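You operate a simulated robot arm through the tools that you are given. There is no shell and no other tool. Be economical: measure what you need, move in short steps, check, and stop when the job is done.

You are at the controls of a simulated robot arm. One attempt, no reset.

TASK
Test the filter: tighten the back right clamp, shut the vent, pump rinse water past 0.2 bar, then vent.
Fine: stop short of 0.3 bar; leave the vent open and the selector on rinse.

The check looks at the end state, three seconds after you hand in, the way a careful person would. Anything else that was tipped, shoved, dropped, spilled or broken makes it a failure.

THE ROBOT
A 7-joint arm with a two-finger parallel gripper on a trunk, on a base that drives. Base frame: it is fixed to the floor where the robot stands at the start and does not move with it; the origin is under the middle of the robot, x ahead of it, y to its left, z up. Lengths are in mm, angles in rad, forces in N, time in s.
Its first joint turns from -2.007 to 2.007 rad. Places, roughly: black funnel lever [300, -400, 900]; crank [1100, 100, 500]; green selector lever [1000, 1100, 800]; red pump knob [900, 1400, 1000]; red vent lever [700, 100, 900]; yellow drain lever [800, 400, 700]. Payload 3.91 kg.
Tool frame: the origin (TCP) lies between the finger pads and is the grasp point; the fingertips stand 30 mm ahead of it; z points along the fingers, y is the line along which they close. Largest opening 110 mm; finger width 20, thickness 10; the body of the gripper, 48 by 112 mm, starts 55 mm behind the TCP.
Orientation is told as [roll, pitch, yaw] about the base's x, y, z axes, in that order, counted from this pose: with the fingers straight down and closing along the base's y, the tool's x points along the base's -x, its y along +y and its z along -z.

THE INTERFACE
- The arm moves only by the tool nudge_tool. Its argument "deltas" is a list that holds one entry, the list of rows, each a list of 7 numbers: the turn, a rotation vector about the tool's x, y, z in rad, then the shift along the tool's x, y, z in mm, then the opening, from 0 (shut) to 1 (fully open). In form: [[[wx, wy, wz, x, y, z, fingers], ...]]. A call has 1 to 20 rows; each row is the pose to reach, as a shift and turn from the pose commanded when the call began, along the tool's axes at that moment. A row lasts 0.2 s, in which the tool goes at most 50 mm and 0.15 rad; a call with a longer step from one row to the next is refused whole, and so is a gripper value outside its range. Where a pose cannot be reached the arm comes as near as it can. A force on the tool above 40 N (or 10 N above the force at the start of the call, whichever is more), or a blocked arm, ends the call early, and 0.2 s more pass. The fingers move at their own pace (about 153 mm/s each) and stop on an object; they squeeze with about 31 N. The grip force told is the motor's: it shows also when the fingers shut on nothing. Time passes only in rows, and 0.2 s behind the last, so rows that repeat a pose let the fingers close. The reply holds the time, the measured pose of the TCP, the force on the tool along the base axes, the opening and the grip force, in the units named above and with some noise, with the torque about the TCP (base axes, N m) and any sound that the robot's microphone picked up.
- Cameras (640 x 400 px; columns grow to the right, rows downward): "scene" is now at [211.8, 146.8, 1419.8]; the picture's right is [-0.64, -0.77, 0.00], its down [-0.40, 0.33, -0.85] and it looks along [0.66, -0.54, -0.52] (base axes); focal length 214 px, centre (320, 200). "wrist" rides on the gripper at [72, 17, -103] in the tool frame; the picture's right is [-0.23, 0.97, 0.00], its down [-0.76, -0.18, -0.62] and it looks along [-0.61, -0.14, 0.78] (tool axes); focal length 222 px, centre (320, 200). There is no depth. A picture from a camera that has moved, and an enlarged one, comes with that camera's place and axes in the base frame and with its lens.
- camera(camera): a new picture of that camera. No time passes.
- lift_body(by): slides the trunk up (or, below 0, down) by that many mm; the arm and the scene camera ride with it, the base frame stays. It gives what a move gives, with no picture.
- roll_base(legs): drives the robot by 1 to 6 legs, each [ahead, left, turn to the left] in mm, mm and rad, along the robot's own axes; the way and the turn of a leg run together, so that a leg with both is an arc; at most 1500 mm and 3.142 rad a leg. The arm and the cameras ride along, it lands a little off, and it stops where it bumps. It gives what a move gives.
- turn_head(pan, tilt): turns the head with the scene camera to pan (to the left, within 1.396 rad either way) and tilt (down, from -0.506 to 1.204), counted from straight ahead of the robot. It gives what a move gives.
- inspect(camera, box): a new picture of the part [left, top, right, bottom] of that camera's present view, enlarged. No time passes.
- sign_off(): hands the job in; it is judged then, once.

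Go step by step. Nothing tells you exact positions but the pictures and the camera data: compare them with the known pose of the tool, close in by small moves and look again before you grip or let go. The budget is 120 turns and 78 pictures, counting those below and the enlarged ones. Unless the task says otherwise, let go and move clear before handing in, and close with one line.

The tools are called as name(argument=value, ...) on one line, values as JSON. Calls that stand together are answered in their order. nudge_tool: Moves the arm, as the interface text tells. Its arguments: {"type":"object","properties":{"deltas":{"type":"array","items":{"type":"array","items":{"type":"array","items":{"type":"number"}}}}},"required":["deltas"]} The other tools are called the same way: lift_body (by) slides the trunk up or down; roll_base (legs) drives the base; turn_head (pan, tilt) turns the head that bears the scene camera; camera (camera) takes a picture; inspect (camera, box) takes an enlarged picture of a part of a camera's view; sign_off () hands the job in.

At the start:

```text
t: 0.0
ee_pos: [455.4, 154.6, 1292.3]
tcp_rot: [-0.001, 0.001, 0.0]
ft_force: [-0.1, -0.3, 0.5]
wrist_torque: [0.03, 0.01, -0.02]
finger_gap: 109.8
grasp_force: 0.0
trunk travel left (down, up): [-750.0, 240.0]
robot x, y, heading: [1.2, -2.1, -0.002]
head pan, tilt: [-0.689, 0.55]
```

scene: 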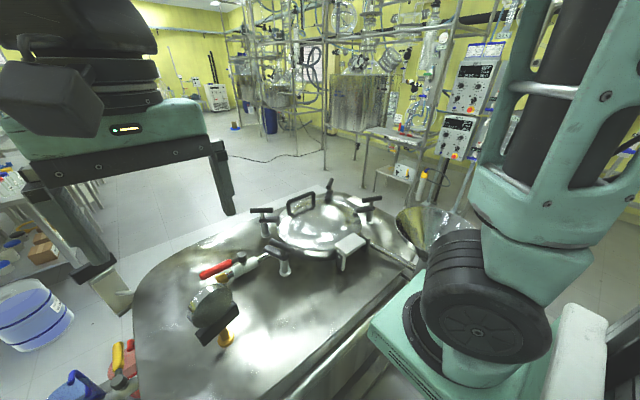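
wrist: 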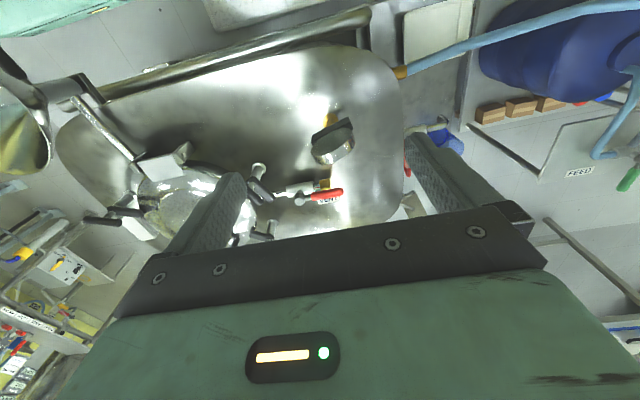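

I see a vessel top with a lid and several swing clamps, a red vent lever and a gauge. I'll look around first: close-up of the lid, then the area to the left with selector and pump.

inspect(camera="scene", box=[180, 160, 420, 360])

turn_head(pan=0.9, tilt=0.5)

camera(camera="scene")

```text
2.00 times, centred on (300, 260) of scene
camera zoom: at [211.8, 146.8, 1419.8], right [-0.64, -0.77, 0.0], down [-0.4, 0.33, -0.85], along [0.66, -0.54, -0.52], focal length 429 px, centre (360, 80)
```

zoom: 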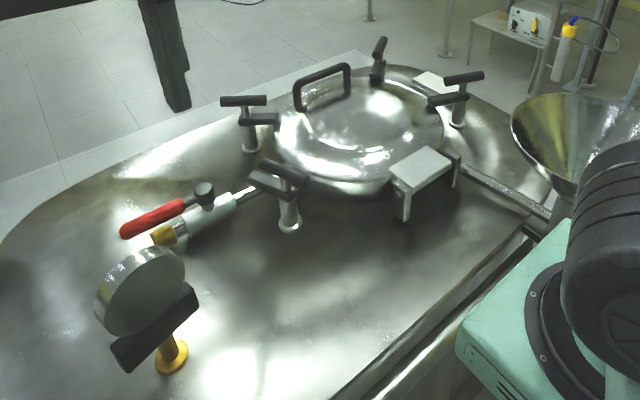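

```text
t: 1.7
ee_pos: [455.1, 155.8, 1291.5]
tcp_rot: [0.0, 0.001, 0.0]
ft_force: [-0.2, -0.3, -0.4]
wrist_torque: [0.01, 0.03, 0.0]
finger_gap: 109.8
grasp_force: 0.0
trunk travel left (down, up): [-750.0, 240.0]
robot x, y, heading: [-1.4, -0.5, 0.005]
head pan, tilt: [0.901, 0.499]
```

```text
74 pictures are left
camera scene: at [199.0, 275.2, 1424.4], right [0.78, -0.62, 0.0], down [-0.3, -0.38, -0.88], along [0.55, 0.69, -0.48], focal length 214 px, centre (320, 200)
```

scene: 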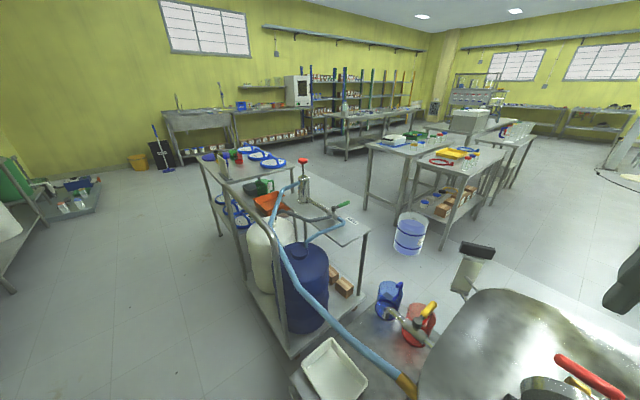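

Four lid clamps; the far one (x≈835, y≈-420) looks like the odd one out. I'll look closely at the clamps and the cart.

inspect(camera="scene", box=[190, 130, 370, 290])

turn_head(pan=-0.45, tilt=0.75)

camera(camera="scene")

inspect(camera="scene", box=[320, 80, 480, 180])

```text
2.50 times, centred on (280, 210) of scene
camera zoom: at [199.0, 275.2, 1424.4], right [0.78, -0.62, 0.0], down [-0.3, -0.38, -0.88], along [0.55, 0.69, -0.48], focal length 536 px, centre (420, 175)
```

zoom: 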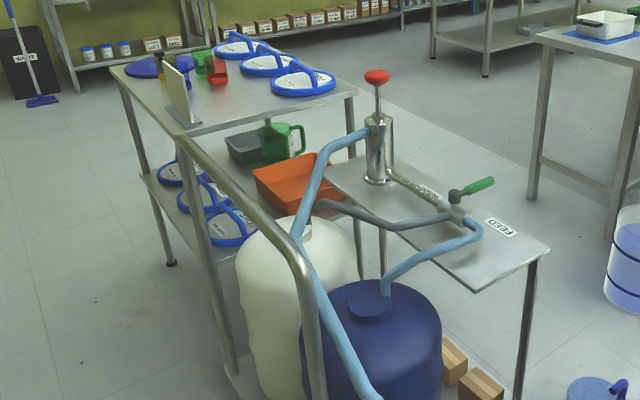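

```text
t: 3.2
ee_pos: [455.2, 155.9, 1291.6]
tcp_rot: [-0.002, 0.001, 0.0]
ft_force: [0.7, 0.4, 0.4]
wrist_torque: [0.0, 0.0, 0.01]
finger_gap: 110.2
grasp_force: 0.2
trunk travel left (down, up): [-750.0, 240.0]
robot x, y, heading: [2.0, 2.8, 0.001]
head pan, tilt: [-0.45, 0.75]
```

```text
72 pictures are left
camera scene: at [217.1, 167.9, 1402.5], right [-0.43, -0.9, 0.0], down [-0.61, 0.3, -0.73], along [0.66, -0.32, -0.68], focal length 214 px, centre (320, 200)
```

scene: 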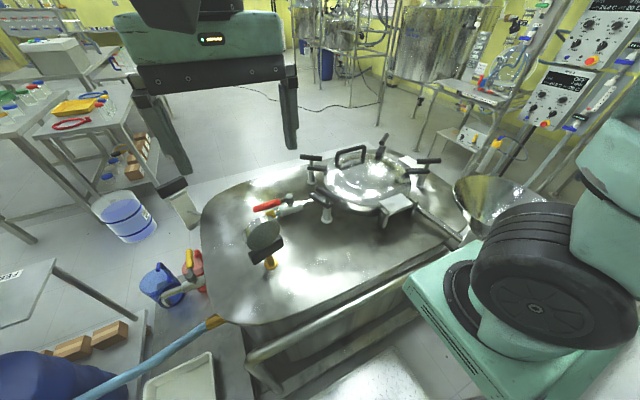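

```text
4.00 times, centred on (400, 130) of scene
camera zoom: at [217.1, 167.9, 1402.5], right [-0.43, -0.9, 0.0], down [-0.61, 0.3, -0.73], along [0.66, -0.32, -0.68], focal length 858 px, centre (0, 480)
```

zoom: 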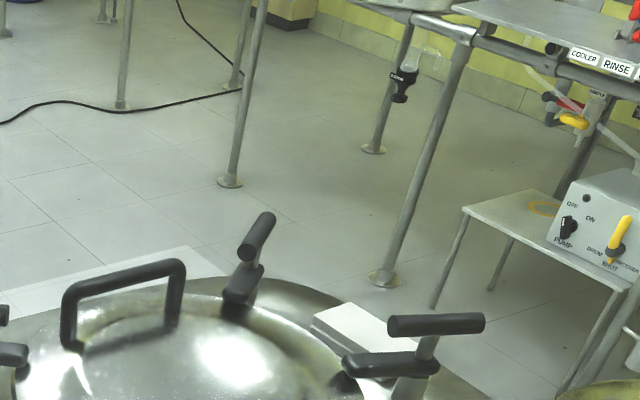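

I'll bring the wrist camera over the lid for an overhead look at the clamps.

nudge_tool(deltas=[[[0, 0, 0, -5, -45, 0, 0.5], [0, 0, 0, -10, -90, 0, 0.5], [0, 0, 0, -15, -135, 0, 0.5], [0, 0, 0, -20, -180, 0, 0.5], [0, 0, 0, -25, -225, 0, 0.5], [0, 0, 0, -30, -270, 0, 0.5], [0, 0, 0, -35, -315, 0, 0.5], [0, 0, 0, -40, -360, 0, 0.5], [0, 0, 0, -45, -405, 0, 0.5], [0, 0, 0, -45, -405, 0, 0.5]]])

camera(camera="wrist")

inspect(camera="wrist", box=[220, 60, 420, 240])

camera(camera="scene")

```text
t: 5.4
ee_pos: [499.3, -249.1, 1291.9]
tcp_rot: [-0.001, 0.001, -0.001]
ft_force: [-0.1, 0.4, -0.4]
wrist_torque: [-0.01, 0.0, -0.02]
finger_gap: 54.7
grasp_force: 0.1
trunk travel left (down, up): [-750.0, 240.0]
robot x, y, heading: [1.9, 0.9, 0.003]
head pan, tilt: [-0.45, 0.75]
```

```text
70 pictures are left
camera wrist: at [427.9, -232.0, 1395.8], right [0.23, 0.97, 0.0], down [0.76, -0.18, 0.62], along [0.61, -0.14, -0.78], focal length 222 px, centre (320, 200)
```

wrist: 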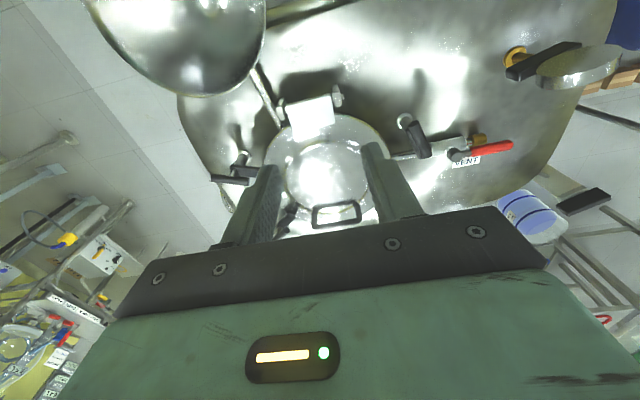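

```text
2.22 times, centred on (320, 150) of wrist
camera zoom: at [427.9, -232.0, 1395.8], right [0.23, 0.97, 0.0], down [0.76, -0.18, 0.62], along [0.61, -0.14, -0.78], focal length 494 px, centre (320, 311)
```

zoom: 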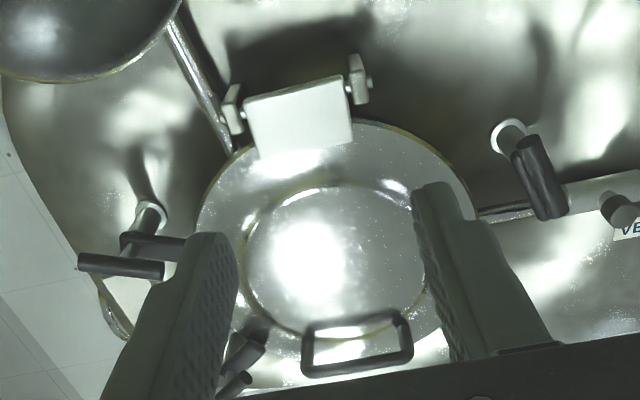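

```text
68 pictures are left
camera scene: at [217.0, 167.8, 1402.4], right [-0.44, -0.9, 0.0], down [-0.61, 0.3, -0.73], along [0.66, -0.32, -0.68], focal length 214 px, centre (320, 200)
```

scene: 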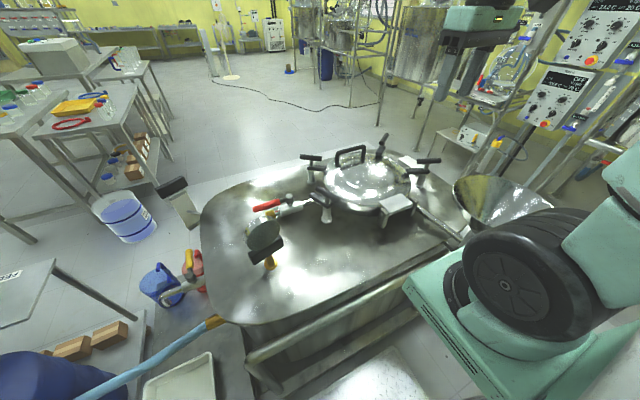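

Clamp B (near left, x≈640, y≈-50) seems to have its bar crosswise, not radial to the lid as the others are. I'll inspect B and the others more closely.

inspect(camera="scene", box=[290, 130, 450, 230])

inspect(camera="wrist", box=[390, 90, 530, 180])

```text
4.00 times, centred on (370, 180) of scene
camera zoom: at [217.0, 167.8, 1402.4], right [-0.44, -0.9, 0.0], down [-0.61, 0.3, -0.73], along [0.66, -0.32, -0.68], focal length 858 px, centre (120, 280)
```

zoom: 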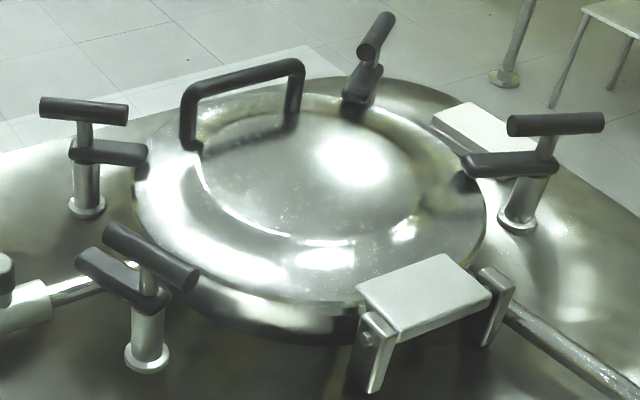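

```text
4.44 times, centred on (460, 135) of wrist
camera zoom: at [427.9, -232.0, 1395.8], right [0.23, 0.97, 0.0], down [0.76, -0.18, 0.62], along [0.61, -0.14, -0.78], focal length 987 px, centre (-302, 489)
```

zoom: 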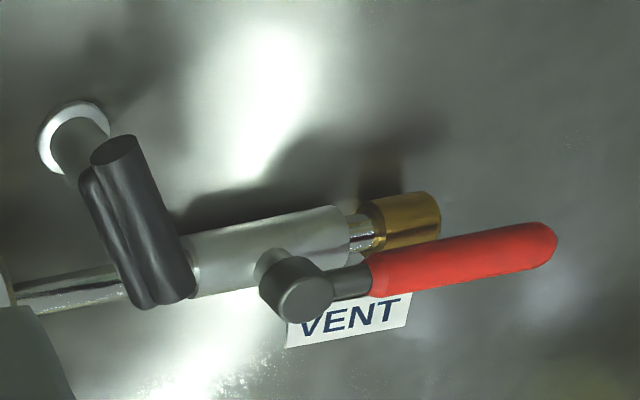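

Clamp B is the only open one: its claw points off the lid. It's back right when seen from the lid's handle side, opposite the hinge. Its T-bar is at about (659,-73,961), angled ~22°. I'll move above it with the yaw matched and look.

nudge_tool(deltas=[[[0, 0, -0.054, -23, 25, 26, 0.6], [0, 0, -0.108, -46, 50, 52, 0.6], [0, 0, -0.162, -69, 75, 78, 0.6], [0, 0, -0.216, -92, 100, 104, 0.6], [0, 0, -0.27, -115, 125, 130, 0.6], [0, 0, -0.324, -138, 151, 156, 0.6], [0, 0, -0.378, -160, 176, 182, 0.6], [0, 0, -0.378, -160, 176, 182, 0.6]]])

camera(camera="wrist")

inspect(camera="scene", box=[240, 100, 400, 240])

```text
t: 7.2
ee_pos: [661.6, -75.0, 1110.7]
tcp_rot: [0.001, 0.001, 0.378]
ft_force: [-0.6, -0.4, 0.0]
wrist_torque: [0.02, -0.01, 0.0]
finger_gap: 65.8
grasp_force: 0.1
trunk travel left (down, up): [-750.0, 240.0]
robot x, y, heading: [-2.3, 1.4, 0.002]
head pan, tilt: [-0.45, 0.75]
```

```text
65 pictures are left
camera wrist: at [588.9, -85.2, 1213.7], right [-0.15, 0.99, 0.0], down [0.77, 0.12, 0.62], along [0.62, 0.09, -0.78], focal length 222 px, centre (320, 200)
```

wrist: 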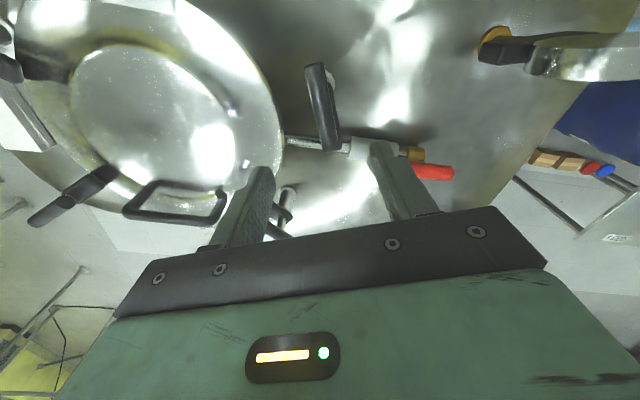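

```text
2.86 times, centred on (320, 170) of scene
camera zoom: at [217.0, 167.8, 1402.4], right [-0.44, -0.9, 0.0], down [-0.61, 0.3, -0.73], along [0.66, -0.32, -0.68], focal length 613 px, centre (320, 286)
```

zoom: 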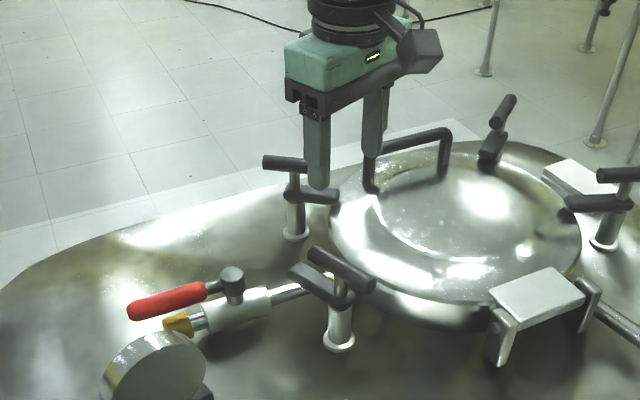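

T-bar measured at (666,-69), angle 22°. Descending around it.

nudge_tool(deltas=[[[0, 0, 0, -5, 2, 40, 0.6], [0, 0, 0, -5, 2, 80, 0.6], [0, 0, 0, -5, 2, 105, 0.6], [0, 0, 0, -5, 2, 105, 0.6]]])

inspect(camera="scene", box=[270, 120, 390, 240])

inspect(camera="wrist", box=[220, 50, 420, 230])

```text
t: 8.2
ee_pos: [664.8, -71.4, 1004.8]
tcp_rot: [0.0, 0.0, 0.378]
ft_force: [0.4, -0.1, -0.4]
wrist_torque: [0.01, 0.0, 0.0]
finger_gap: 66.1
grasp_force: 0.1
trunk travel left (down, up): [-750.0, 240.0]
robot x, y, heading: [-0.1, 0.4, -0.002]
head pan, tilt: [-0.45, 0.75]
```

```text
3.33 times, centred on (330, 180) of scene
camera zoom: at [217.1, 167.8, 1402.4], right [-0.44, -0.9, 0.0], down [-0.61, 0.3, -0.73], along [0.66, -0.32, -0.68], focal length 715 px, centre (287, 267)
```

zoom: 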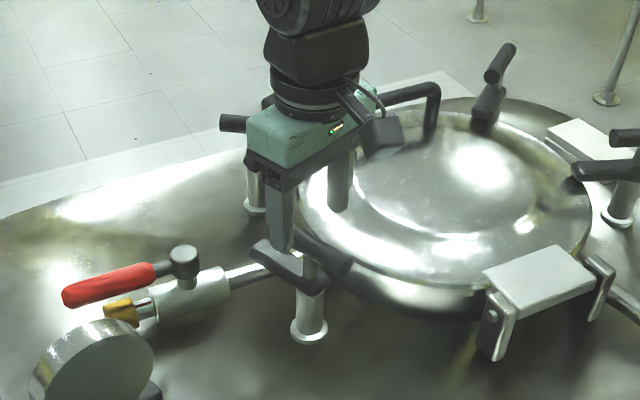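

```text
2.22 times, centred on (320, 140) of wrist
camera zoom: at [592.5, -83.3, 1108.6], right [-0.15, 0.99, 0.0], down [0.77, 0.12, 0.62], along [0.62, 0.09, -0.78], focal length 494 px, centre (320, 333)
```

zoom: 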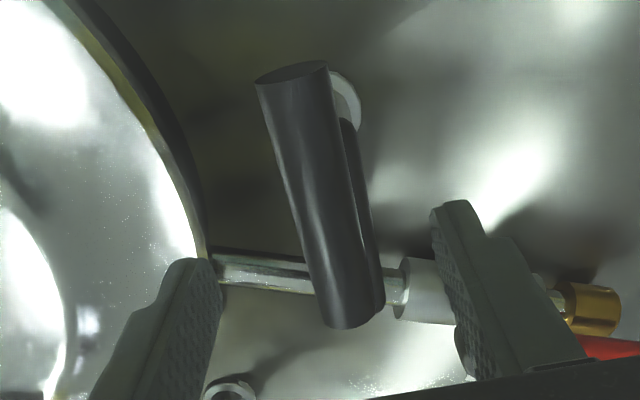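

Aligned. Descend to about z 970 and close.

nudge_tool(deltas=[[[0, 0, 0, 2, 0, 18, 0.6], [0, 0, 0, 3, 0, 34, 0.6], [0, 0, 0, 3, 0, 36, 0.3], [0, 0, 0, 3, 0, 36, 0.0], [0, 0, 0, 3, 0, 36, 0.0], [0, 0, 0, 3, 0, 36, 0.0]]])

inspect(camera="scene", box=[270, 120, 390, 240])

```text
t: 9.6
ee_pos: [661.0, -71.9, 967.9]
tcp_rot: [0.001, 0.0, 0.378]
ft_force: [-5.0, 12.4, 3.3]
wrist_torque: [0.23, -0.04, -0.06]
finger_gap: 20.5
grasp_force: 45.2
trunk travel left (down, up): [-750.0, 240.0]
robot x, y, heading: [3.4, 0.9, -0.001]
head pan, tilt: [-0.45, 0.75]
```

```text
3.33 times, centred on (330, 180) of scene
camera zoom: at [216.7, 168.5, 1402.4], right [-0.44, -0.9, 0.0], down [-0.61, 0.3, -0.73], along [0.66, -0.32, -0.68], focal length 715 px, centre (287, 267)
```

zoom: 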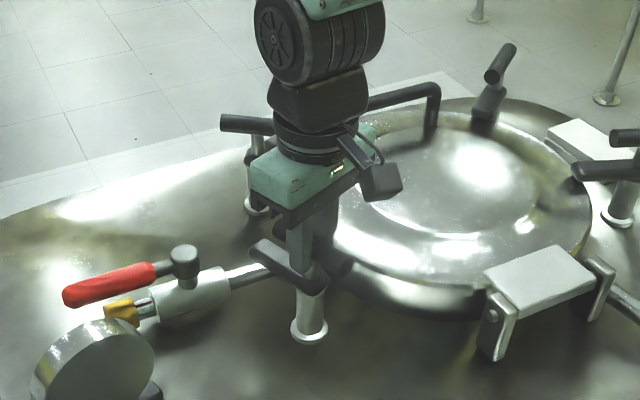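

Gripped. Now turn clockwise in steps.

nudge_tool(deltas=[[[0, 0, 0.12, 0, 1, 0, 0], [0, 0, 0.24, 0, 1, 0, 0], [0, 0, 0.36, 0, 1, 0, 0], [0, 0, 0.48, 0, 1, 0, 0], [0, 0, 0.48, 0, 1, 0, 0]]])

inspect(camera="scene", box=[270, 120, 390, 240])

```text
t: 10.8
ee_pos: [659.1, -71.6, 968.6]
tcp_rot: [0.0, 0.001, -0.104]
ft_force: [-8.4, -1.0, -3.6]
wrist_torque: [-0.06, 0.13, -0.03]
finger_gap: 20.5
grasp_force: 45.1
trunk travel left (down, up): [-750.0, 240.0]
robot x, y, heading: [0.8, -1.4, 0.0]
head pan, tilt: [-0.45, 0.75]
```

```text
3.33 times, centred on (330, 180) of scene
camera zoom: at [216.9, 167.6, 1402.5], right [-0.44, -0.9, 0.0], down [-0.61, 0.3, -0.73], along [0.66, -0.32, -0.68], focal length 715 px, centre (287, 267)
```

zoom: 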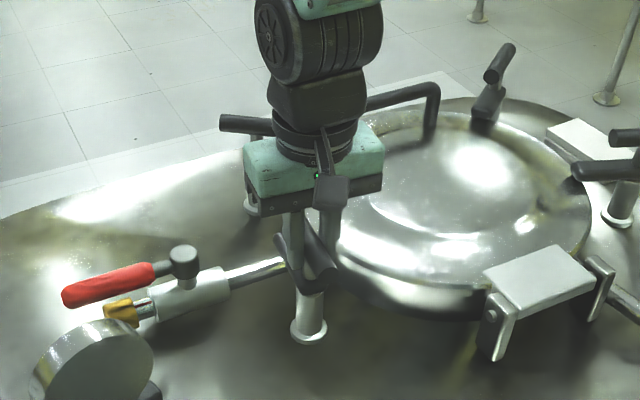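

It turns freely with the claw swinging toward the lid. Continue.

nudge_tool(deltas=[[[0, 0, 0.13, 1, 0, 0, 0], [0, 0, 0.26, 1, 0, 0, 0], [0, 0, 0.39, 1, 0, 0, 0], [0, 0, 0.52, 1, 0, 0, 0], [0, 0, 0.65, 1, 0, 0, 0], [0, 0, 0.78, 1, 0, 0, 0], [0, 0, 0.91, 1, 0, 0, 0], [0, 0, 0.91, 1, 0, 0, 0]]])

inspect(camera="scene", box=[270, 120, 390, 240])

```text
t: 12.6
ee_pos: [660.6, -71.7, 968.9]
tcp_rot: [-0.001, 0.002, -1.015]
ft_force: [1.4, -11.7, -13.0]
wrist_torque: [-0.77, -0.5, -0.08]
finger_gap: 20.7
grasp_force: 45.0
trunk travel left (down, up): [-750.0, 240.0]
robot x, y, heading: [1.6, 2.0, 0.002]
head pan, tilt: [-0.45, 0.75]
```

```text
3.33 times, centred on (330, 180) of scene
camera zoom: at [217.7, 167.2, 1402.3], right [-0.44, -0.9, 0.0], down [-0.61, 0.3, -0.73], along [0.66, -0.32, -0.68], focal length 715 px, centre (287, 267)
```

zoom: 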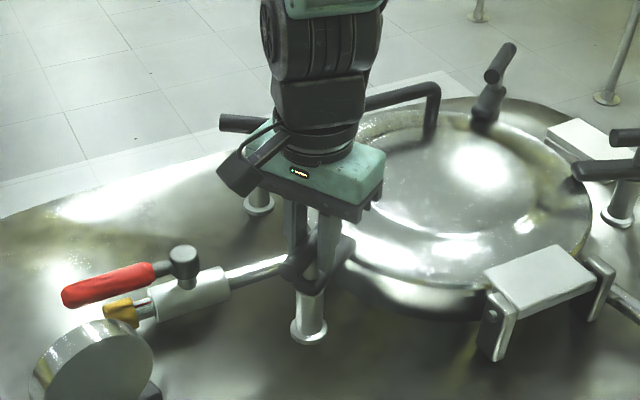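

The tool feels a downward pull as the claw reaches the lid. Continue in small turns until it resists.

nudge_tool(deltas=[[[0, 0, 0.1, 0, 0, 2, 0], [0, 0, 0.2, 0, 0, 2, 0], [0, 0, 0.3, 0, 0, 2, 0], [0, 0, 0.3, 0, 0, 2, 0]]])

inspect(camera="scene", box=[270, 120, 390, 240])

```text
t: 13.6
ee_pos: [659.8, -70.2, 967.4]
tcp_rot: [0.002, 0.001, -1.314]
ft_force: [-8.5, -14.7, 24.9]
wrist_torque: [-0.17, 0.18, 1.29]
finger_gap: 22.9
grasp_force: 45.1
trunk travel left (down, up): [-750.0, 240.0]
robot x, y, heading: [-0.5, -0.6, 0.003]
head pan, tilt: [-0.45, 0.75]
```

```text
3.33 times, centred on (330, 180) of scene
camera zoom: at [215.6, 167.1, 1403.0], right [-0.44, -0.9, 0.0], down [-0.61, 0.3, -0.73], along [0.66, -0.32, -0.68], focal length 715 px, centre (287, 267)
```

zoom: 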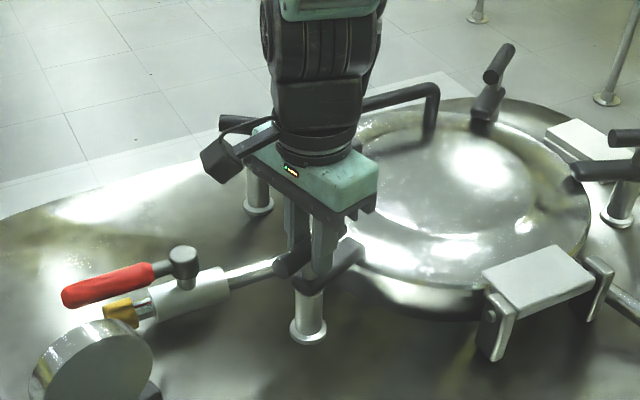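

Resistance of 1.3 N·m: it's at a stop. I'll release, rise and look.

nudge_tool(deltas=[[[0, 0, -0.1, 0, 0, 0, 0], [0, 0, -0.1, 0, 0, -2, 0.5], [0, 0, -0.1, 0, 0, -2, 0.6], [0, 0, -0.1, 0, 0, -42, 0.6], [0, 0, -0.1, 0, 0, -90, 0.6], [0, 0, -0.1, 0, 0, -130, 0.6]]])

inspect(camera="scene", box=[270, 130, 450, 240])

camera(camera="wrist")

```text
t: 15.0
ee_pos: [660.4, -73.6, 1096.9]
tcp_rot: [-0.003, 0.0, -1.212]
ft_force: [0.8, 1.0, -1.0]
wrist_torque: [0.01, 0.08, 0.0]
finger_gap: 65.9
grasp_force: 0.0
trunk travel left (down, up): [-750.0, 240.0]
robot x, y, heading: [0.7, -0.1, -0.002]
head pan, tilt: [-0.45, 0.75]
```

```text
3.56 times, centred on (360, 185) of scene
camera zoom: at [217.5, 167.9, 1402.3], right [-0.44, -0.9, 0.0], down [-0.61, 0.3, -0.73], along [0.66, -0.32, -0.68], focal length 763 px, centre (178, 253)
```

zoom: 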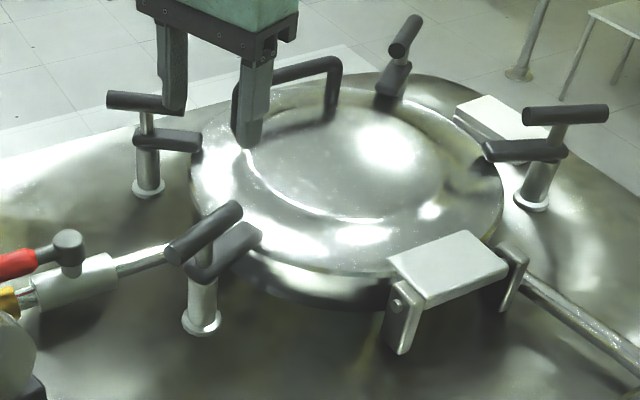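

```text
56 pictures are left
camera wrist: at [652.0, -0.2, 1200.1], right [0.99, 0.13, 0.0], down [0.1, -0.78, 0.62], along [0.08, -0.62, -0.78], focal length 222 px, centre (320, 200)
```

wrist: 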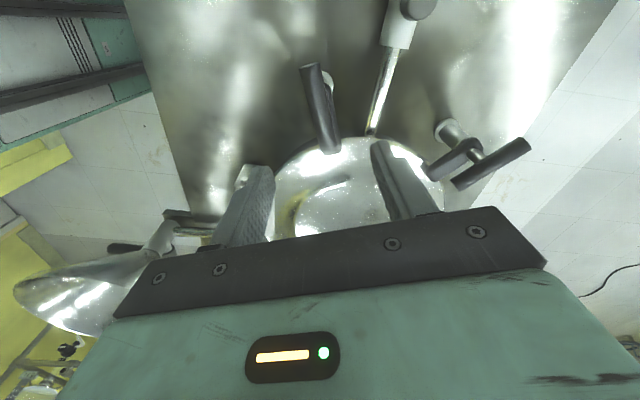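

The claw now lies radially on the lid and stopped after a quarter turn. Vent: the lever runs from its pivot at about (748,28,909) to (740,143,922), in line with the pipe, so it's open. I'll move above it to look.

nudge_tool(deltas=[[[0, 0, 0.07, 30, 29, 0, 0.6], [0, 0, 0.14, 60, 58, 0, 0.6], [0, 0, 0.21, 90, 87, 5, 0.5], [0, 0, 0.28, 120, 116, 12, 0.4], [0, 0, 0.358, 146, 142, 20, 0.4], [0, 0, 0.358, 146, 142, 20, 0.4]]])

camera(camera="wrist")

inspect(camera="scene", box=[210, 130, 350, 270])

```text
t: 16.4
ee_pos: [743.6, 115.1, 1075.8]
tcp_rot: [0.0, 0.001, -1.571]
ft_force: [-0.2, -0.3, 0.0]
wrist_torque: [0.02, 0.0, -0.03]
finger_gap: 43.7
grasp_force: 0.2
trunk travel left (down, up): [-750.0, 240.0]
robot x, y, heading: [4.3, -2.1, -0.001]
head pan, tilt: [-0.45, 0.75]
```

```text
55 pictures are left
camera wrist: at [761.3, 187.2, 1179.2], right [0.97, -0.23, 0.0], down [-0.18, -0.76, 0.62], along [-0.14, -0.61, -0.78], focal length 222 px, centre (320, 200)
```

wrist: 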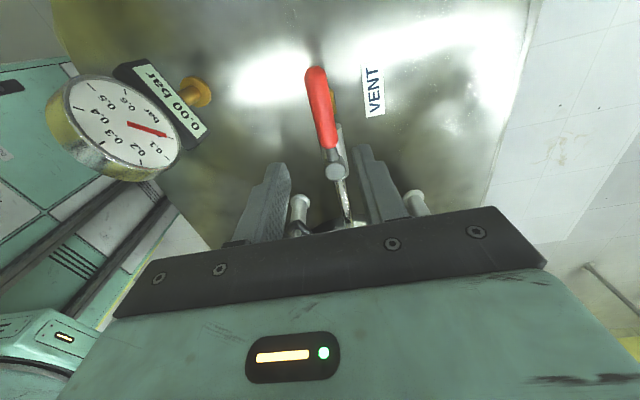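

```text
2.86 times, centred on (280, 200) of scene
camera zoom: at [217.1, 167.8, 1402.4], right [-0.44, -0.9, 0.0], down [-0.61, 0.3, -0.73], along [0.66, -0.32, -0.68], focal length 613 px, centre (434, 200)
```

zoom: 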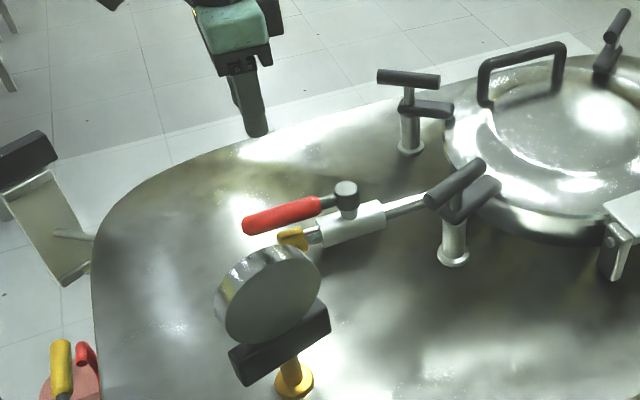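

Gauge is readable from here (0.00 bar). Descend astride the red lever near (747,113).

nudge_tool(deltas=[[[0, 0, 0, -2, 3, 45, 0.4], [0, 0, 0, -2, 3, 90, 0.4], [0, 0, 0, -2, 3, 125, 0.4], [0, 0, 0, -2, 3, 141, 0.4], [0, 0, 0, -2, 3, 141, 0.28], [0, 0, 0, -2, 3, 141, 0.28]]])

camera(camera="wrist")

inspect(camera="scene", box=[210, 130, 350, 270])

```text
t: 17.8
ee_pos: [742.9, 115.8, 934.1]
tcp_rot: [0.0, 0.0, -1.572]
ft_force: [-0.4, -0.4, 0.3]
wrist_torque: [0.0, 0.0, 0.0]
finger_gap: 30.9
grasp_force: 0.1
trunk travel left (down, up): [-750.0, 240.0]
robot x, y, heading: [5.7, 2.5, -0.002]
head pan, tilt: [-0.45, 0.75]
```

```text
53 pictures are left
camera wrist: at [761.1, 187.1, 1038.1], right [0.97, -0.23, 0.0], down [-0.18, -0.76, 0.62], along [-0.14, -0.61, -0.78], focal length 222 px, centre (320, 200)
```

wrist: 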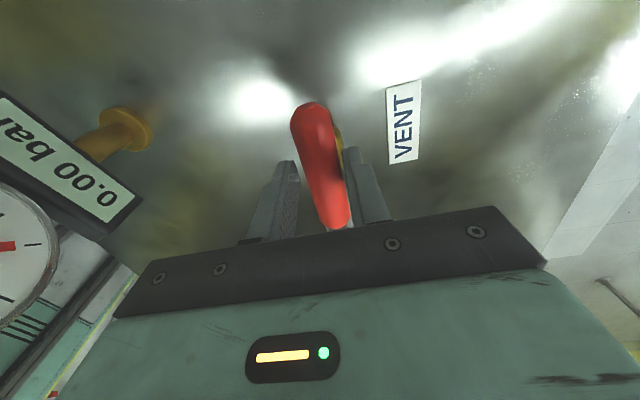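

```text
2.86 times, centred on (280, 200) of scene
camera zoom: at [217.1, 167.8, 1402.4], right [-0.44, -0.9, 0.0], down [-0.61, 0.3, -0.73], along [0.66, -0.32, -0.68], focal length 613 px, centre (434, 200)
```

zoom: 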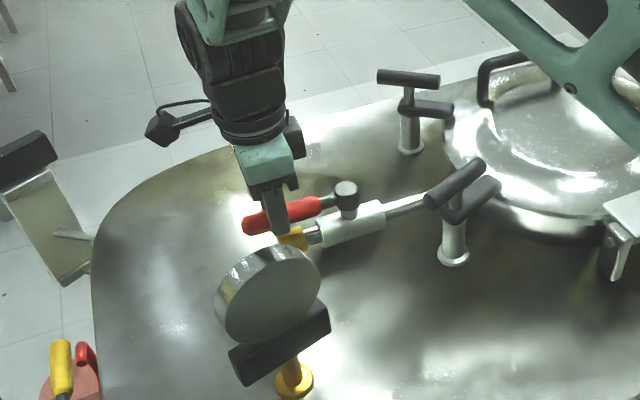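

Lever is between the fingers. Test-turn toward −x (CCW) first; a stop will show as force.

nudge_tool(deltas=[[[0, 0, -0.06, 0, -6, 0, 0.28], [0, 0, -0.12, -1, -12, 0, 0.28], [0, 0, -0.2, -2, -19, 0, 0.28], [0, 0, -0.28, -4, -26, 0, 0.28], [0, 0, -0.28, -4, -26, 0, 0.28]]])

camera(camera="wrist")

```text
t: 18.6
ee_pos: [736.4, 109.3, 937.7]
tcp_rot: [0.022, -0.003, -1.372]
ft_force: [27.0, 3.6, -5.0]
wrist_torque: [0.28, -0.6, -0.31]
finger_gap: 43.5
grasp_force: 13.3
trunk travel left (down, up): [-750.0, 240.0]
robot x, y, heading: [-0.1, 0.8, -0.004]
head pan, tilt: [-0.45, 0.75]
stopped in row 4: the force on the tool passed its limit (the readings are from after the stop); the commanded pose is now the measured one
```

```text
51 pictures are left
camera wrist: at [736.8, 184.1, 1041.5], right [1.0, -0.03, 0.02], down [-0.04, -0.78, 0.62], along [0.0, -0.62, -0.78], focal length 222 px, centre (320, 200)
```

wrist: 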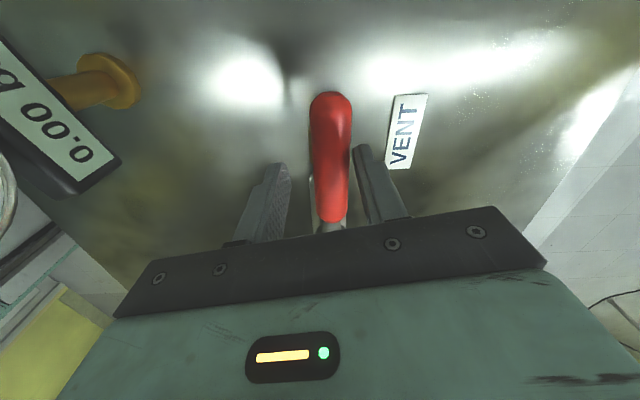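

That side is the stop. Relax, then turn the other way (+x, CW).

nudge_tool(deltas=[[[0, -0.022, 0.1, 1, 5, 2, 0.28], [0, -0.022, 0.199, 2, 9, 3, 0.28], [0, -0.022, 0.199, 2, 9, 3, 0.28]]])

```text
t: 19.4
ee_pos: [738.6, 115.3, 933.6]
tcp_rot: [0.015, -0.021, -1.571]
ft_force: [10.0, 1.0, 2.5]
wrist_torque: [-0.11, -0.3, 0.12]
finger_gap: 35.7
grasp_force: 4.4
trunk travel left (down, up): [-750.0, 240.0]
robot x, y, heading: [5.1, 1.8, -0.003]
head pan, tilt: [-0.45, 0.75]
```

nudge_tool(deltas=[[[0.02, -0.015, 0.1, -1, 15, 0, 0.28], [0.02, -0.015, 0.22, -4, 28, 0, 0.28], [0.02, -0.015, 0.35, -8, 40, 0, 0.28], [0.02, -0.015, 0.48, -14, 51, 0, 0.28], [0.02, -0.015, 0.61, -22, 62, 0, 0.28], [0.02, -0.015, 0.61, -22, 62, 0, 0.28]]])

camera(camera="wrist")

```text
t: 20.8
ee_pos: [800.9, 91.2, 933.3]
tcp_rot: [0.011, -0.028, -2.182]
ft_force: [0.4, -0.3, 0.0]
wrist_torque: [0.0, -0.03, 0.01]
finger_gap: 31.0
grasp_force: 0.2
trunk travel left (down, up): [-750.0, 240.0]
robot x, y, heading: [-2.6, 0.5, 0.001]
head pan, tilt: [-0.45, 0.75]
```

```text
50 pictures are left
camera wrist: at [858.6, 144.1, 1035.6], right [0.67, -0.74, 0.02], down [-0.58, -0.5, 0.64], along [-0.47, -0.44, -0.77], focal length 222 px, centre (320, 200)
```

wrist: 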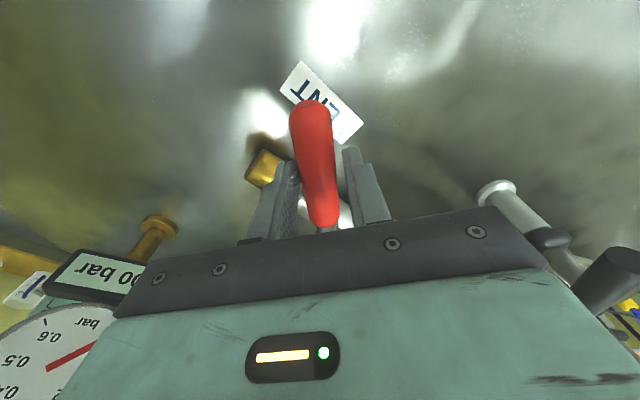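

The lever moves. Continue the arc to its stop.

nudge_tool(deltas=[[[0, 0, 0.14, 1, 12, 0, 0.28], [0, 0, 0.28, -3, 25, 0, 0.28], [0, 0, 0.42, -8, 37, 0, 0.28], [0, 0, 0.56, -16, 49, 0, 0.28], [0, 0, 0.7, -24, 60, 0, 0.28], [0, 0, 0.8, -31, 66, 0, 0.28], [0, 0, 0.9, -38, 71, 0, 0.28], [0, 0, 0.96, -42, 74, 0, 0.28], [0, 0, 0.96, -46, 76, 0, 0.28]]])

camera(camera="wrist")

inspect(camera="scene", box=[210, 120, 350, 260])

```text
t: 22.8
ee_pos: [836.2, 18.4, 937.2]
tcp_rot: [0.023, -0.009, -3.137]
ft_force: [-7.8, 30.1, 0.0]
wrist_torque: [0.89, 0.43, -0.16]
finger_gap: 46.2
grasp_force: 15.2
trunk travel left (down, up): [-750.0, 240.0]
robot x, y, heading: [-3.6, -0.6, -0.003]
head pan, tilt: [-0.45, 0.75]
```

```text
49 pictures are left
camera wrist: at [910.0, 3.9, 1040.6], right [-0.22, -0.97, 0.03], down [-0.76, 0.19, 0.63], along [-0.61, 0.12, -0.78], focal length 222 px, centre (320, 200)
```

wrist: 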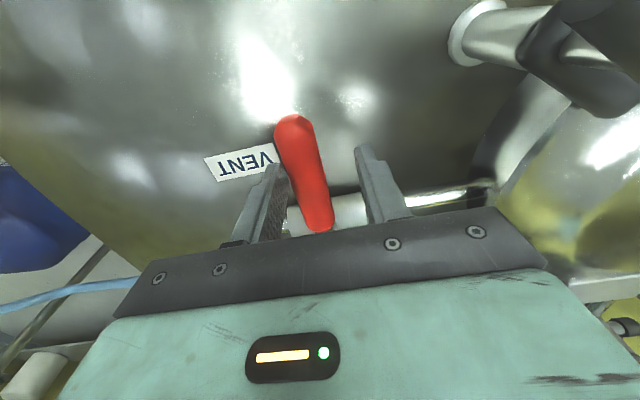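

```text
2.86 times, centred on (280, 190) of scene
camera zoom: at [217.1, 169.7, 1402.3], right [-0.43, -0.9, 0.0], down [-0.61, 0.3, -0.73], along [0.66, -0.32, -0.68], focal length 613 px, centre (434, 229)
```

zoom: 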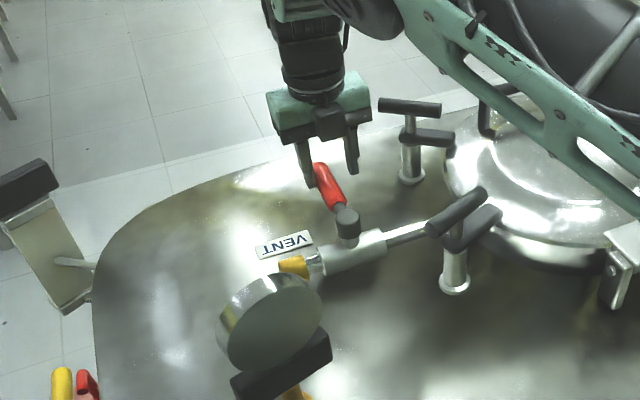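

Vent lever is now across the pipe and against its stop: shut. Back off, rise, and unwind the wrist.

nudge_tool(deltas=[[[0, 0, 0, 0, -9, 0, 0.4], [0, 0, 0, 0, -9, -45, 0.4], [0, 0, 0, 0, -9, -90, 0.4], [0, 0, 0, 0, -9, -135, 0.4], [0, 0, -0.14, -30, -20, -170, 0.4], [0, 0, -0.28, -60, -40, -200, 0.4], [0, 0, -0.42, -90, -60, -230, 0.4], [0, 0, -0.56, -120, -80, -260, 0.4], [0, 0, -0.7, -150, -90, -290, 0.4], [0, 0, -0.84, -180, -100, -300, 0.4], [0, 0, -0.98, -210, -110, -300, 0.4], [0, 0, -1.12, -230, -120, -300, 0.4], [0, 0, -1.26, -250, -120, -300, 0.4], [0, 0, -1.4, -270, -120, -300, 0.4], [0, 0, -1.54, -290, -120, -300, 0.4], [0, 0, -1.68, -310, -120, -300, 0.4], [0, 0, -1.82, -330, -120, -300, 0.4], [0, 0, -1.96, -330, -120, -300, 0.4], [0, 0, -2.1, -330, -120, -300, 0.4]]])

turn_head(pan=0.0, tilt=0.9)

camera(camera="scene")

turn_head(pan=1.1, tilt=0.8)

camera(camera="scene")

```text
t: 26.8
ee_pos: [510.2, 139.7, 1237.0]
tcp_rot: [-0.021, -0.021, -1.037]
ft_force: [0.3, -0.6, -1.3]
wrist_torque: [-0.01, 0.01, -0.03]
finger_gap: 44.0
grasp_force: 0.1
trunk travel left (down, up): [-750.0, 240.0]
robot x, y, heading: [1.4, -1.3, 0.002]
head pan, tilt: [-0.45, 0.75]
```

```text
t: 27.7
ee_pos: [510.3, 140.5, 1236.2]
tcp_rot: [-0.022, -0.021, -1.04]
ft_force: [-0.4, -0.2, 0.0]
wrist_torque: [-0.05, 0.03, 0.0]
finger_gap: 43.8
grasp_force: 0.0
trunk travel left (down, up): [-750.0, 240.0]
robot x, y, heading: [0.2, 0.2, 0.009]
head pan, tilt: [0.0, 0.901]
```

```text
47 pictures are left
camera scene: at [218.5, 203.8, 1390.6], right [0.0, -1.0, 0.0], down [-0.78, 0.0, -0.62], along [0.62, 0.0, -0.78], focal length 214 px, centre (320, 200)
```

scene: 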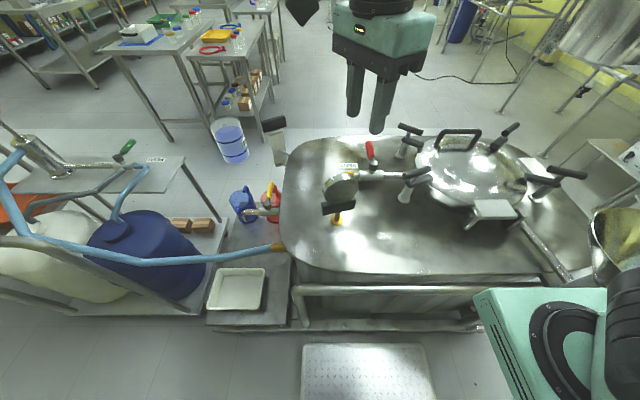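

```text
t: 29.1
ee_pos: [511.0, 138.9, 1236.7]
tcp_rot: [-0.021, -0.022, -1.039]
ft_force: [-0.6, 0.6, 0.0]
wrist_torque: [-0.02, 0.01, -0.03]
finger_gap: 44.0
grasp_force: 0.1
trunk travel left (down, up): [-750.0, 240.0]
robot x, y, heading: [3.0, 1.1, 0.001]
head pan, tilt: [1.1, 0.799]
```

```text
46 pictures are left
camera scene: at [179.6, 275.7, 1398.4], right [0.89, -0.45, 0.0], down [-0.33, -0.64, -0.7], along [0.32, 0.62, -0.72], focal length 214 px, centre (320, 200)
```

scene: 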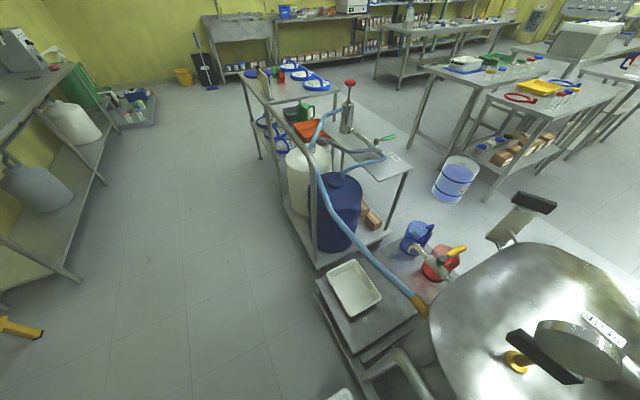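

Now drive left along the cart to face the pump and selector.

roll_base(legs=[[0, 1250, 0]])

turn_head(pan=-0.1, tilt=0.6)

camera(camera="scene")

camera(camera="wrist")

```text
t: 35.4
ee_pos: [510.4, 1406.6, 1236.5]
tcp_rot: [-0.021, -0.02, -1.04]
ft_force: [-0.4, 0.3, 0.1]
wrist_torque: [-0.03, 0.02, -0.01]
finger_gap: 44.2
grasp_force: 0.1
trunk travel left (down, up): [-750.0, 240.0]
robot x, y, heading: [-1.8, 1267.8, -0.002]
head pan, tilt: [1.1, 0.799]
```

```text
t: 36.8
ee_pos: [510.0, 1407.1, 1235.2]
tcp_rot: [-0.021, -0.02, -1.04]
ft_force: [0.0, -0.2, 0.2]
wrist_torque: [-0.03, -0.03, 0.03]
finger_gap: 43.9
grasp_force: 0.1
trunk travel left (down, up): [-750.0, 240.0]
robot x, y, heading: [1.8, 1269.0, -0.0]
head pan, tilt: [-0.099, 0.6]
```

```text
45 pictures are left
camera scene: at [231.2, 1462.9, 1415.3], right [-0.1, -1.0, 0.0], down [-0.56, 0.06, -0.82], along [0.82, -0.08, -0.57], focal length 214 px, centre (320, 200)
```

scene: 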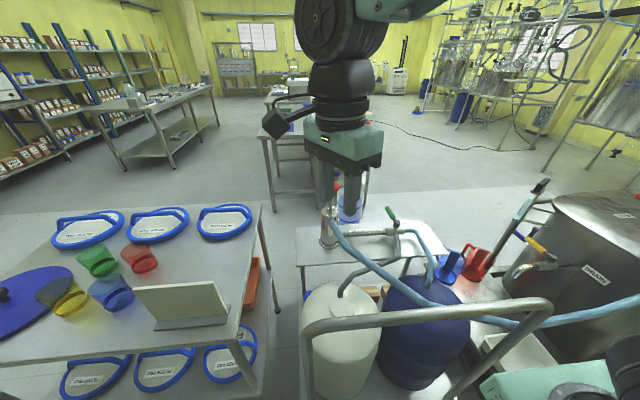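

```text
44 pictures are left
camera wrist: at [489.7, 1481.0, 1338.0], right [0.95, 0.3, -0.02], down [0.24, -0.73, 0.64], along [0.18, -0.62, -0.77], focal length 222 px, centre (320, 200)
```

wrist: 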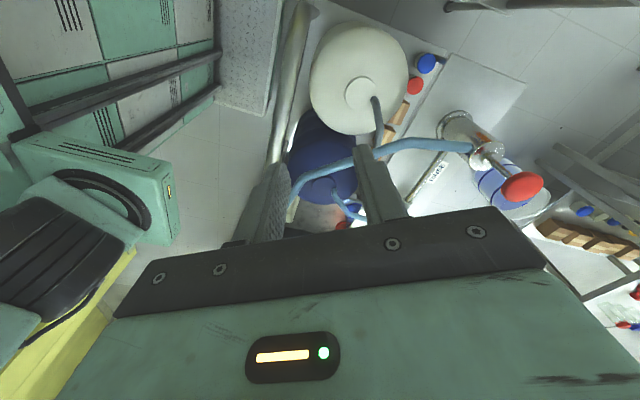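

inspect(camera="scene", box=[290, 170, 470, 310])

inspect(camera="wrist", box=[370, 80, 560, 230])

```text
2.86 times, centred on (380, 240) of scene
camera zoom: at [231.2, 1462.9, 1415.3], right [-0.1, -1.0, 0.0], down [-0.56, 0.06, -0.82], along [0.82, -0.08, -0.57], focal length 613 px, centre (149, 86)
```

zoom: 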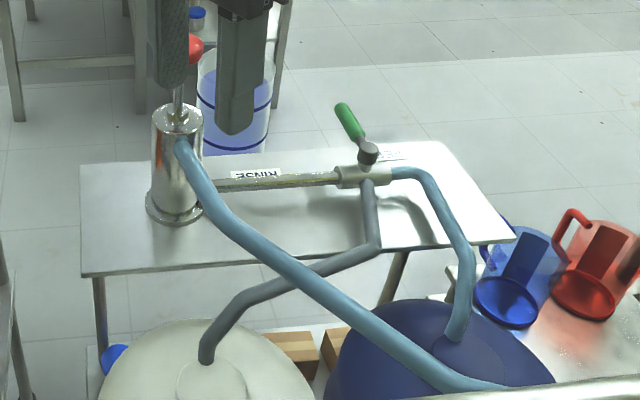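

```text
2.67 times, centred on (465, 155) of wrist
camera zoom: at [489.7, 1481.0, 1338.0], right [0.95, 0.3, -0.02], down [0.24, -0.73, 0.64], along [0.18, -0.62, -0.77], focal length 592 px, centre (-67, 320)
```

zoom: 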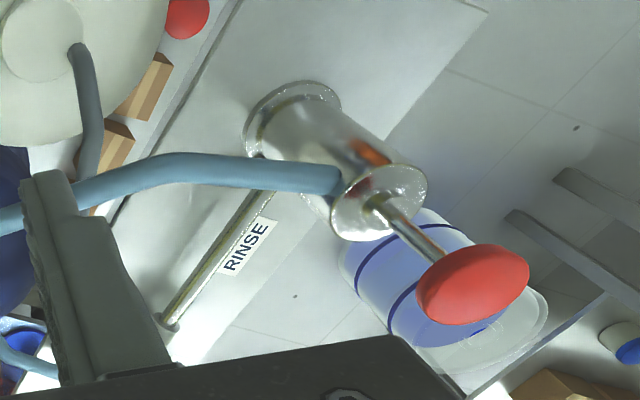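

The selector lever points along +x, with RINSE on the pump side (+y) and FEED on the −y side. I need to get closer, so I'll check floor clearance ahead.

turn_head(pan=0.0, tilt=1.2)

camera(camera="scene")

```text
t: 37.8
ee_pos: [509.8, 1406.7, 1237.0]
tcp_rot: [-0.021, -0.02, -1.038]
ft_force: [1.0, -0.1, -0.1]
wrist_torque: [0.0, -0.01, 0.01]
finger_gap: 44.0
grasp_force: 0.0
trunk travel left (down, up): [-750.0, 240.0]
robot x, y, heading: [2.0, 1270.9, 0.003]
head pan, tilt: [0.0, 1.201]
```

```text
41 pictures are left
camera scene: at [199.2, 1471.6, 1370.8], right [0.0, -1.0, 0.0], down [-0.93, 0.0, -0.36], along [0.36, 0.0, -0.93], focal length 214 px, centre (320, 200)
```

scene: 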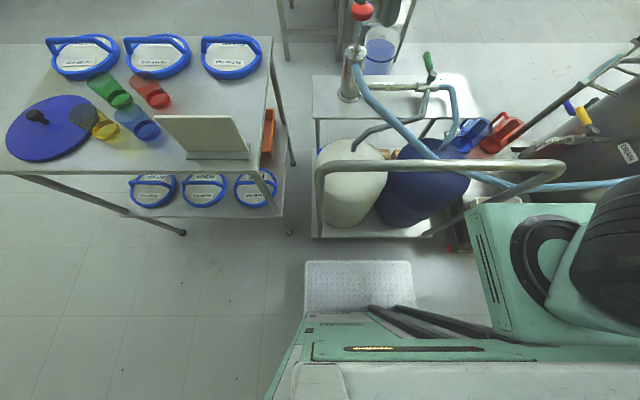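

About 130 mm clearance to the cart; drive ahead 85 and look again.

roll_base(legs=[[85, 0, 0]])

nudge_tool(deltas=[[[0.02, 0.02, -0.13, -30, -20, 0, 0.4], [0.02, 0.02, -0.26, -60, -40, 0, 0.4], [0.02, 0.02, -0.39, -90, -60, 0, 0.4], [0.02, 0.02, -0.52, -110, -90, 0, 0.4], [0.02, 0.02, -0.52, -130, -120, 0, 0.4], [0.02, 0.02, -0.52, -150, -150, 0, 0.4], [0.02, 0.02, -0.52, -150, -150, 0, 0.4]]])

camera(camera="wrist")

turn_head(pan=-0.2, tilt=0.75)

camera(camera="scene")

```text
t: 38.9
ee_pos: [593.2, 1407.2, 1236.2]
tcp_rot: [-0.021, -0.02, -1.039]
ft_force: [-0.1, 0.3, 0.8]
wrist_torque: [0.02, 0.02, 0.01]
finger_gap: 43.9
grasp_force: 0.0
trunk travel left (down, up): [-750.0, 240.0]
robot x, y, heading: [85.1, 1265.5, 0.001]
head pan, tilt: [0.0, 1.201]
```

```text
t: 40.5
ee_pos: [538.1, 1202.0, 1243.7]
tcp_rot: [-0.044, 0.019, -0.52]
ft_force: [0.4, 0.3, 0.2]
wrist_torque: [0.03, -0.03, 0.01]
finger_gap: 44.0
grasp_force: 0.1
trunk travel left (down, up): [-750.0, 240.0]
robot x, y, heading: [85.2, 1270.5, -0.008]
head pan, tilt: [0.0, 1.201]
```

```text
40 pictures are left
camera wrist: at [489.1, 1256.0, 1347.3], right [0.68, 0.73, -0.05], down [0.59, -0.51, 0.62], along [0.43, -0.45, -0.79], focal length 222 px, centre (320, 200)
```

wrist: 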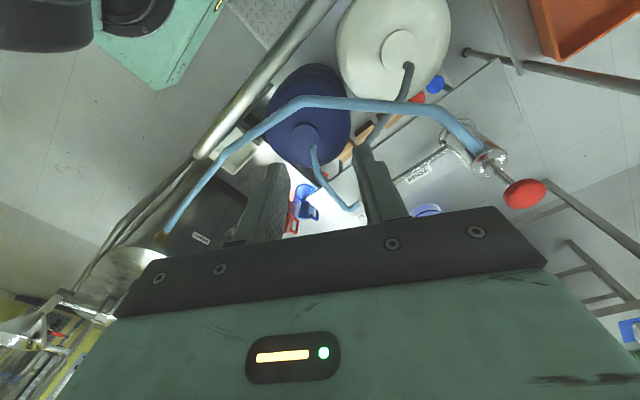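

```text
t: 41.4
ee_pos: [539.6, 1202.8, 1243.8]
tcp_rot: [-0.043, 0.015, -0.521]
ft_force: [-0.9, 0.4, -1.0]
wrist_torque: [0.03, 0.03, 0.0]
finger_gap: 44.4
grasp_force: 0.0
trunk travel left (down, up): [-750.0, 240.0]
robot x, y, heading: [86.0, 1269.7, 0.001]
head pan, tilt: [-0.201, 0.75]
```

```text
39 pictures are left
camera scene: at [307.8, 1455.0, 1402.4], right [-0.2, -0.98, 0.0], down [-0.67, 0.14, -0.73], along [0.72, -0.15, -0.68], focal length 214 px, centre (320, 200)
```

scene: 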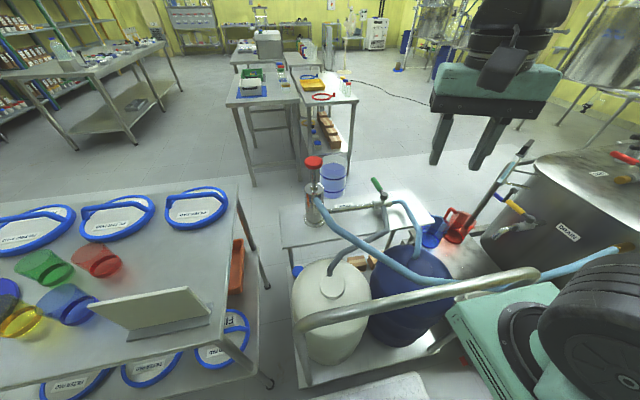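

Knob triangulated at (909,1355,1004). Zoom in on the selector.

inspect(camera="scene", box=[270, 150, 450, 260])

```text
3.56 times, centred on (360, 205) of scene
camera zoom: at [307.8, 1455.0, 1402.4], right [-0.2, -0.98, 0.0], down [-0.67, 0.14, -0.73], along [0.72, -0.15, -0.68], focal length 763 px, centre (178, 182)
```

zoom: 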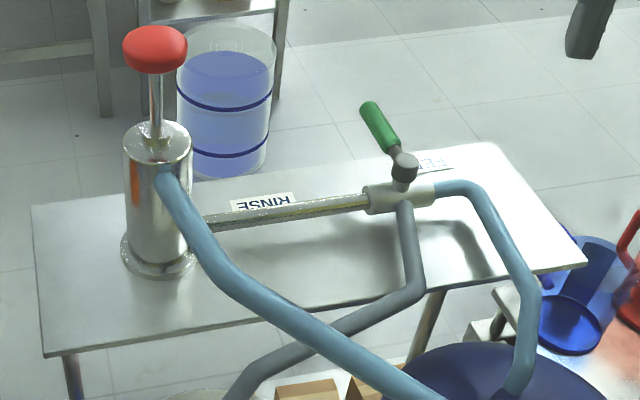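

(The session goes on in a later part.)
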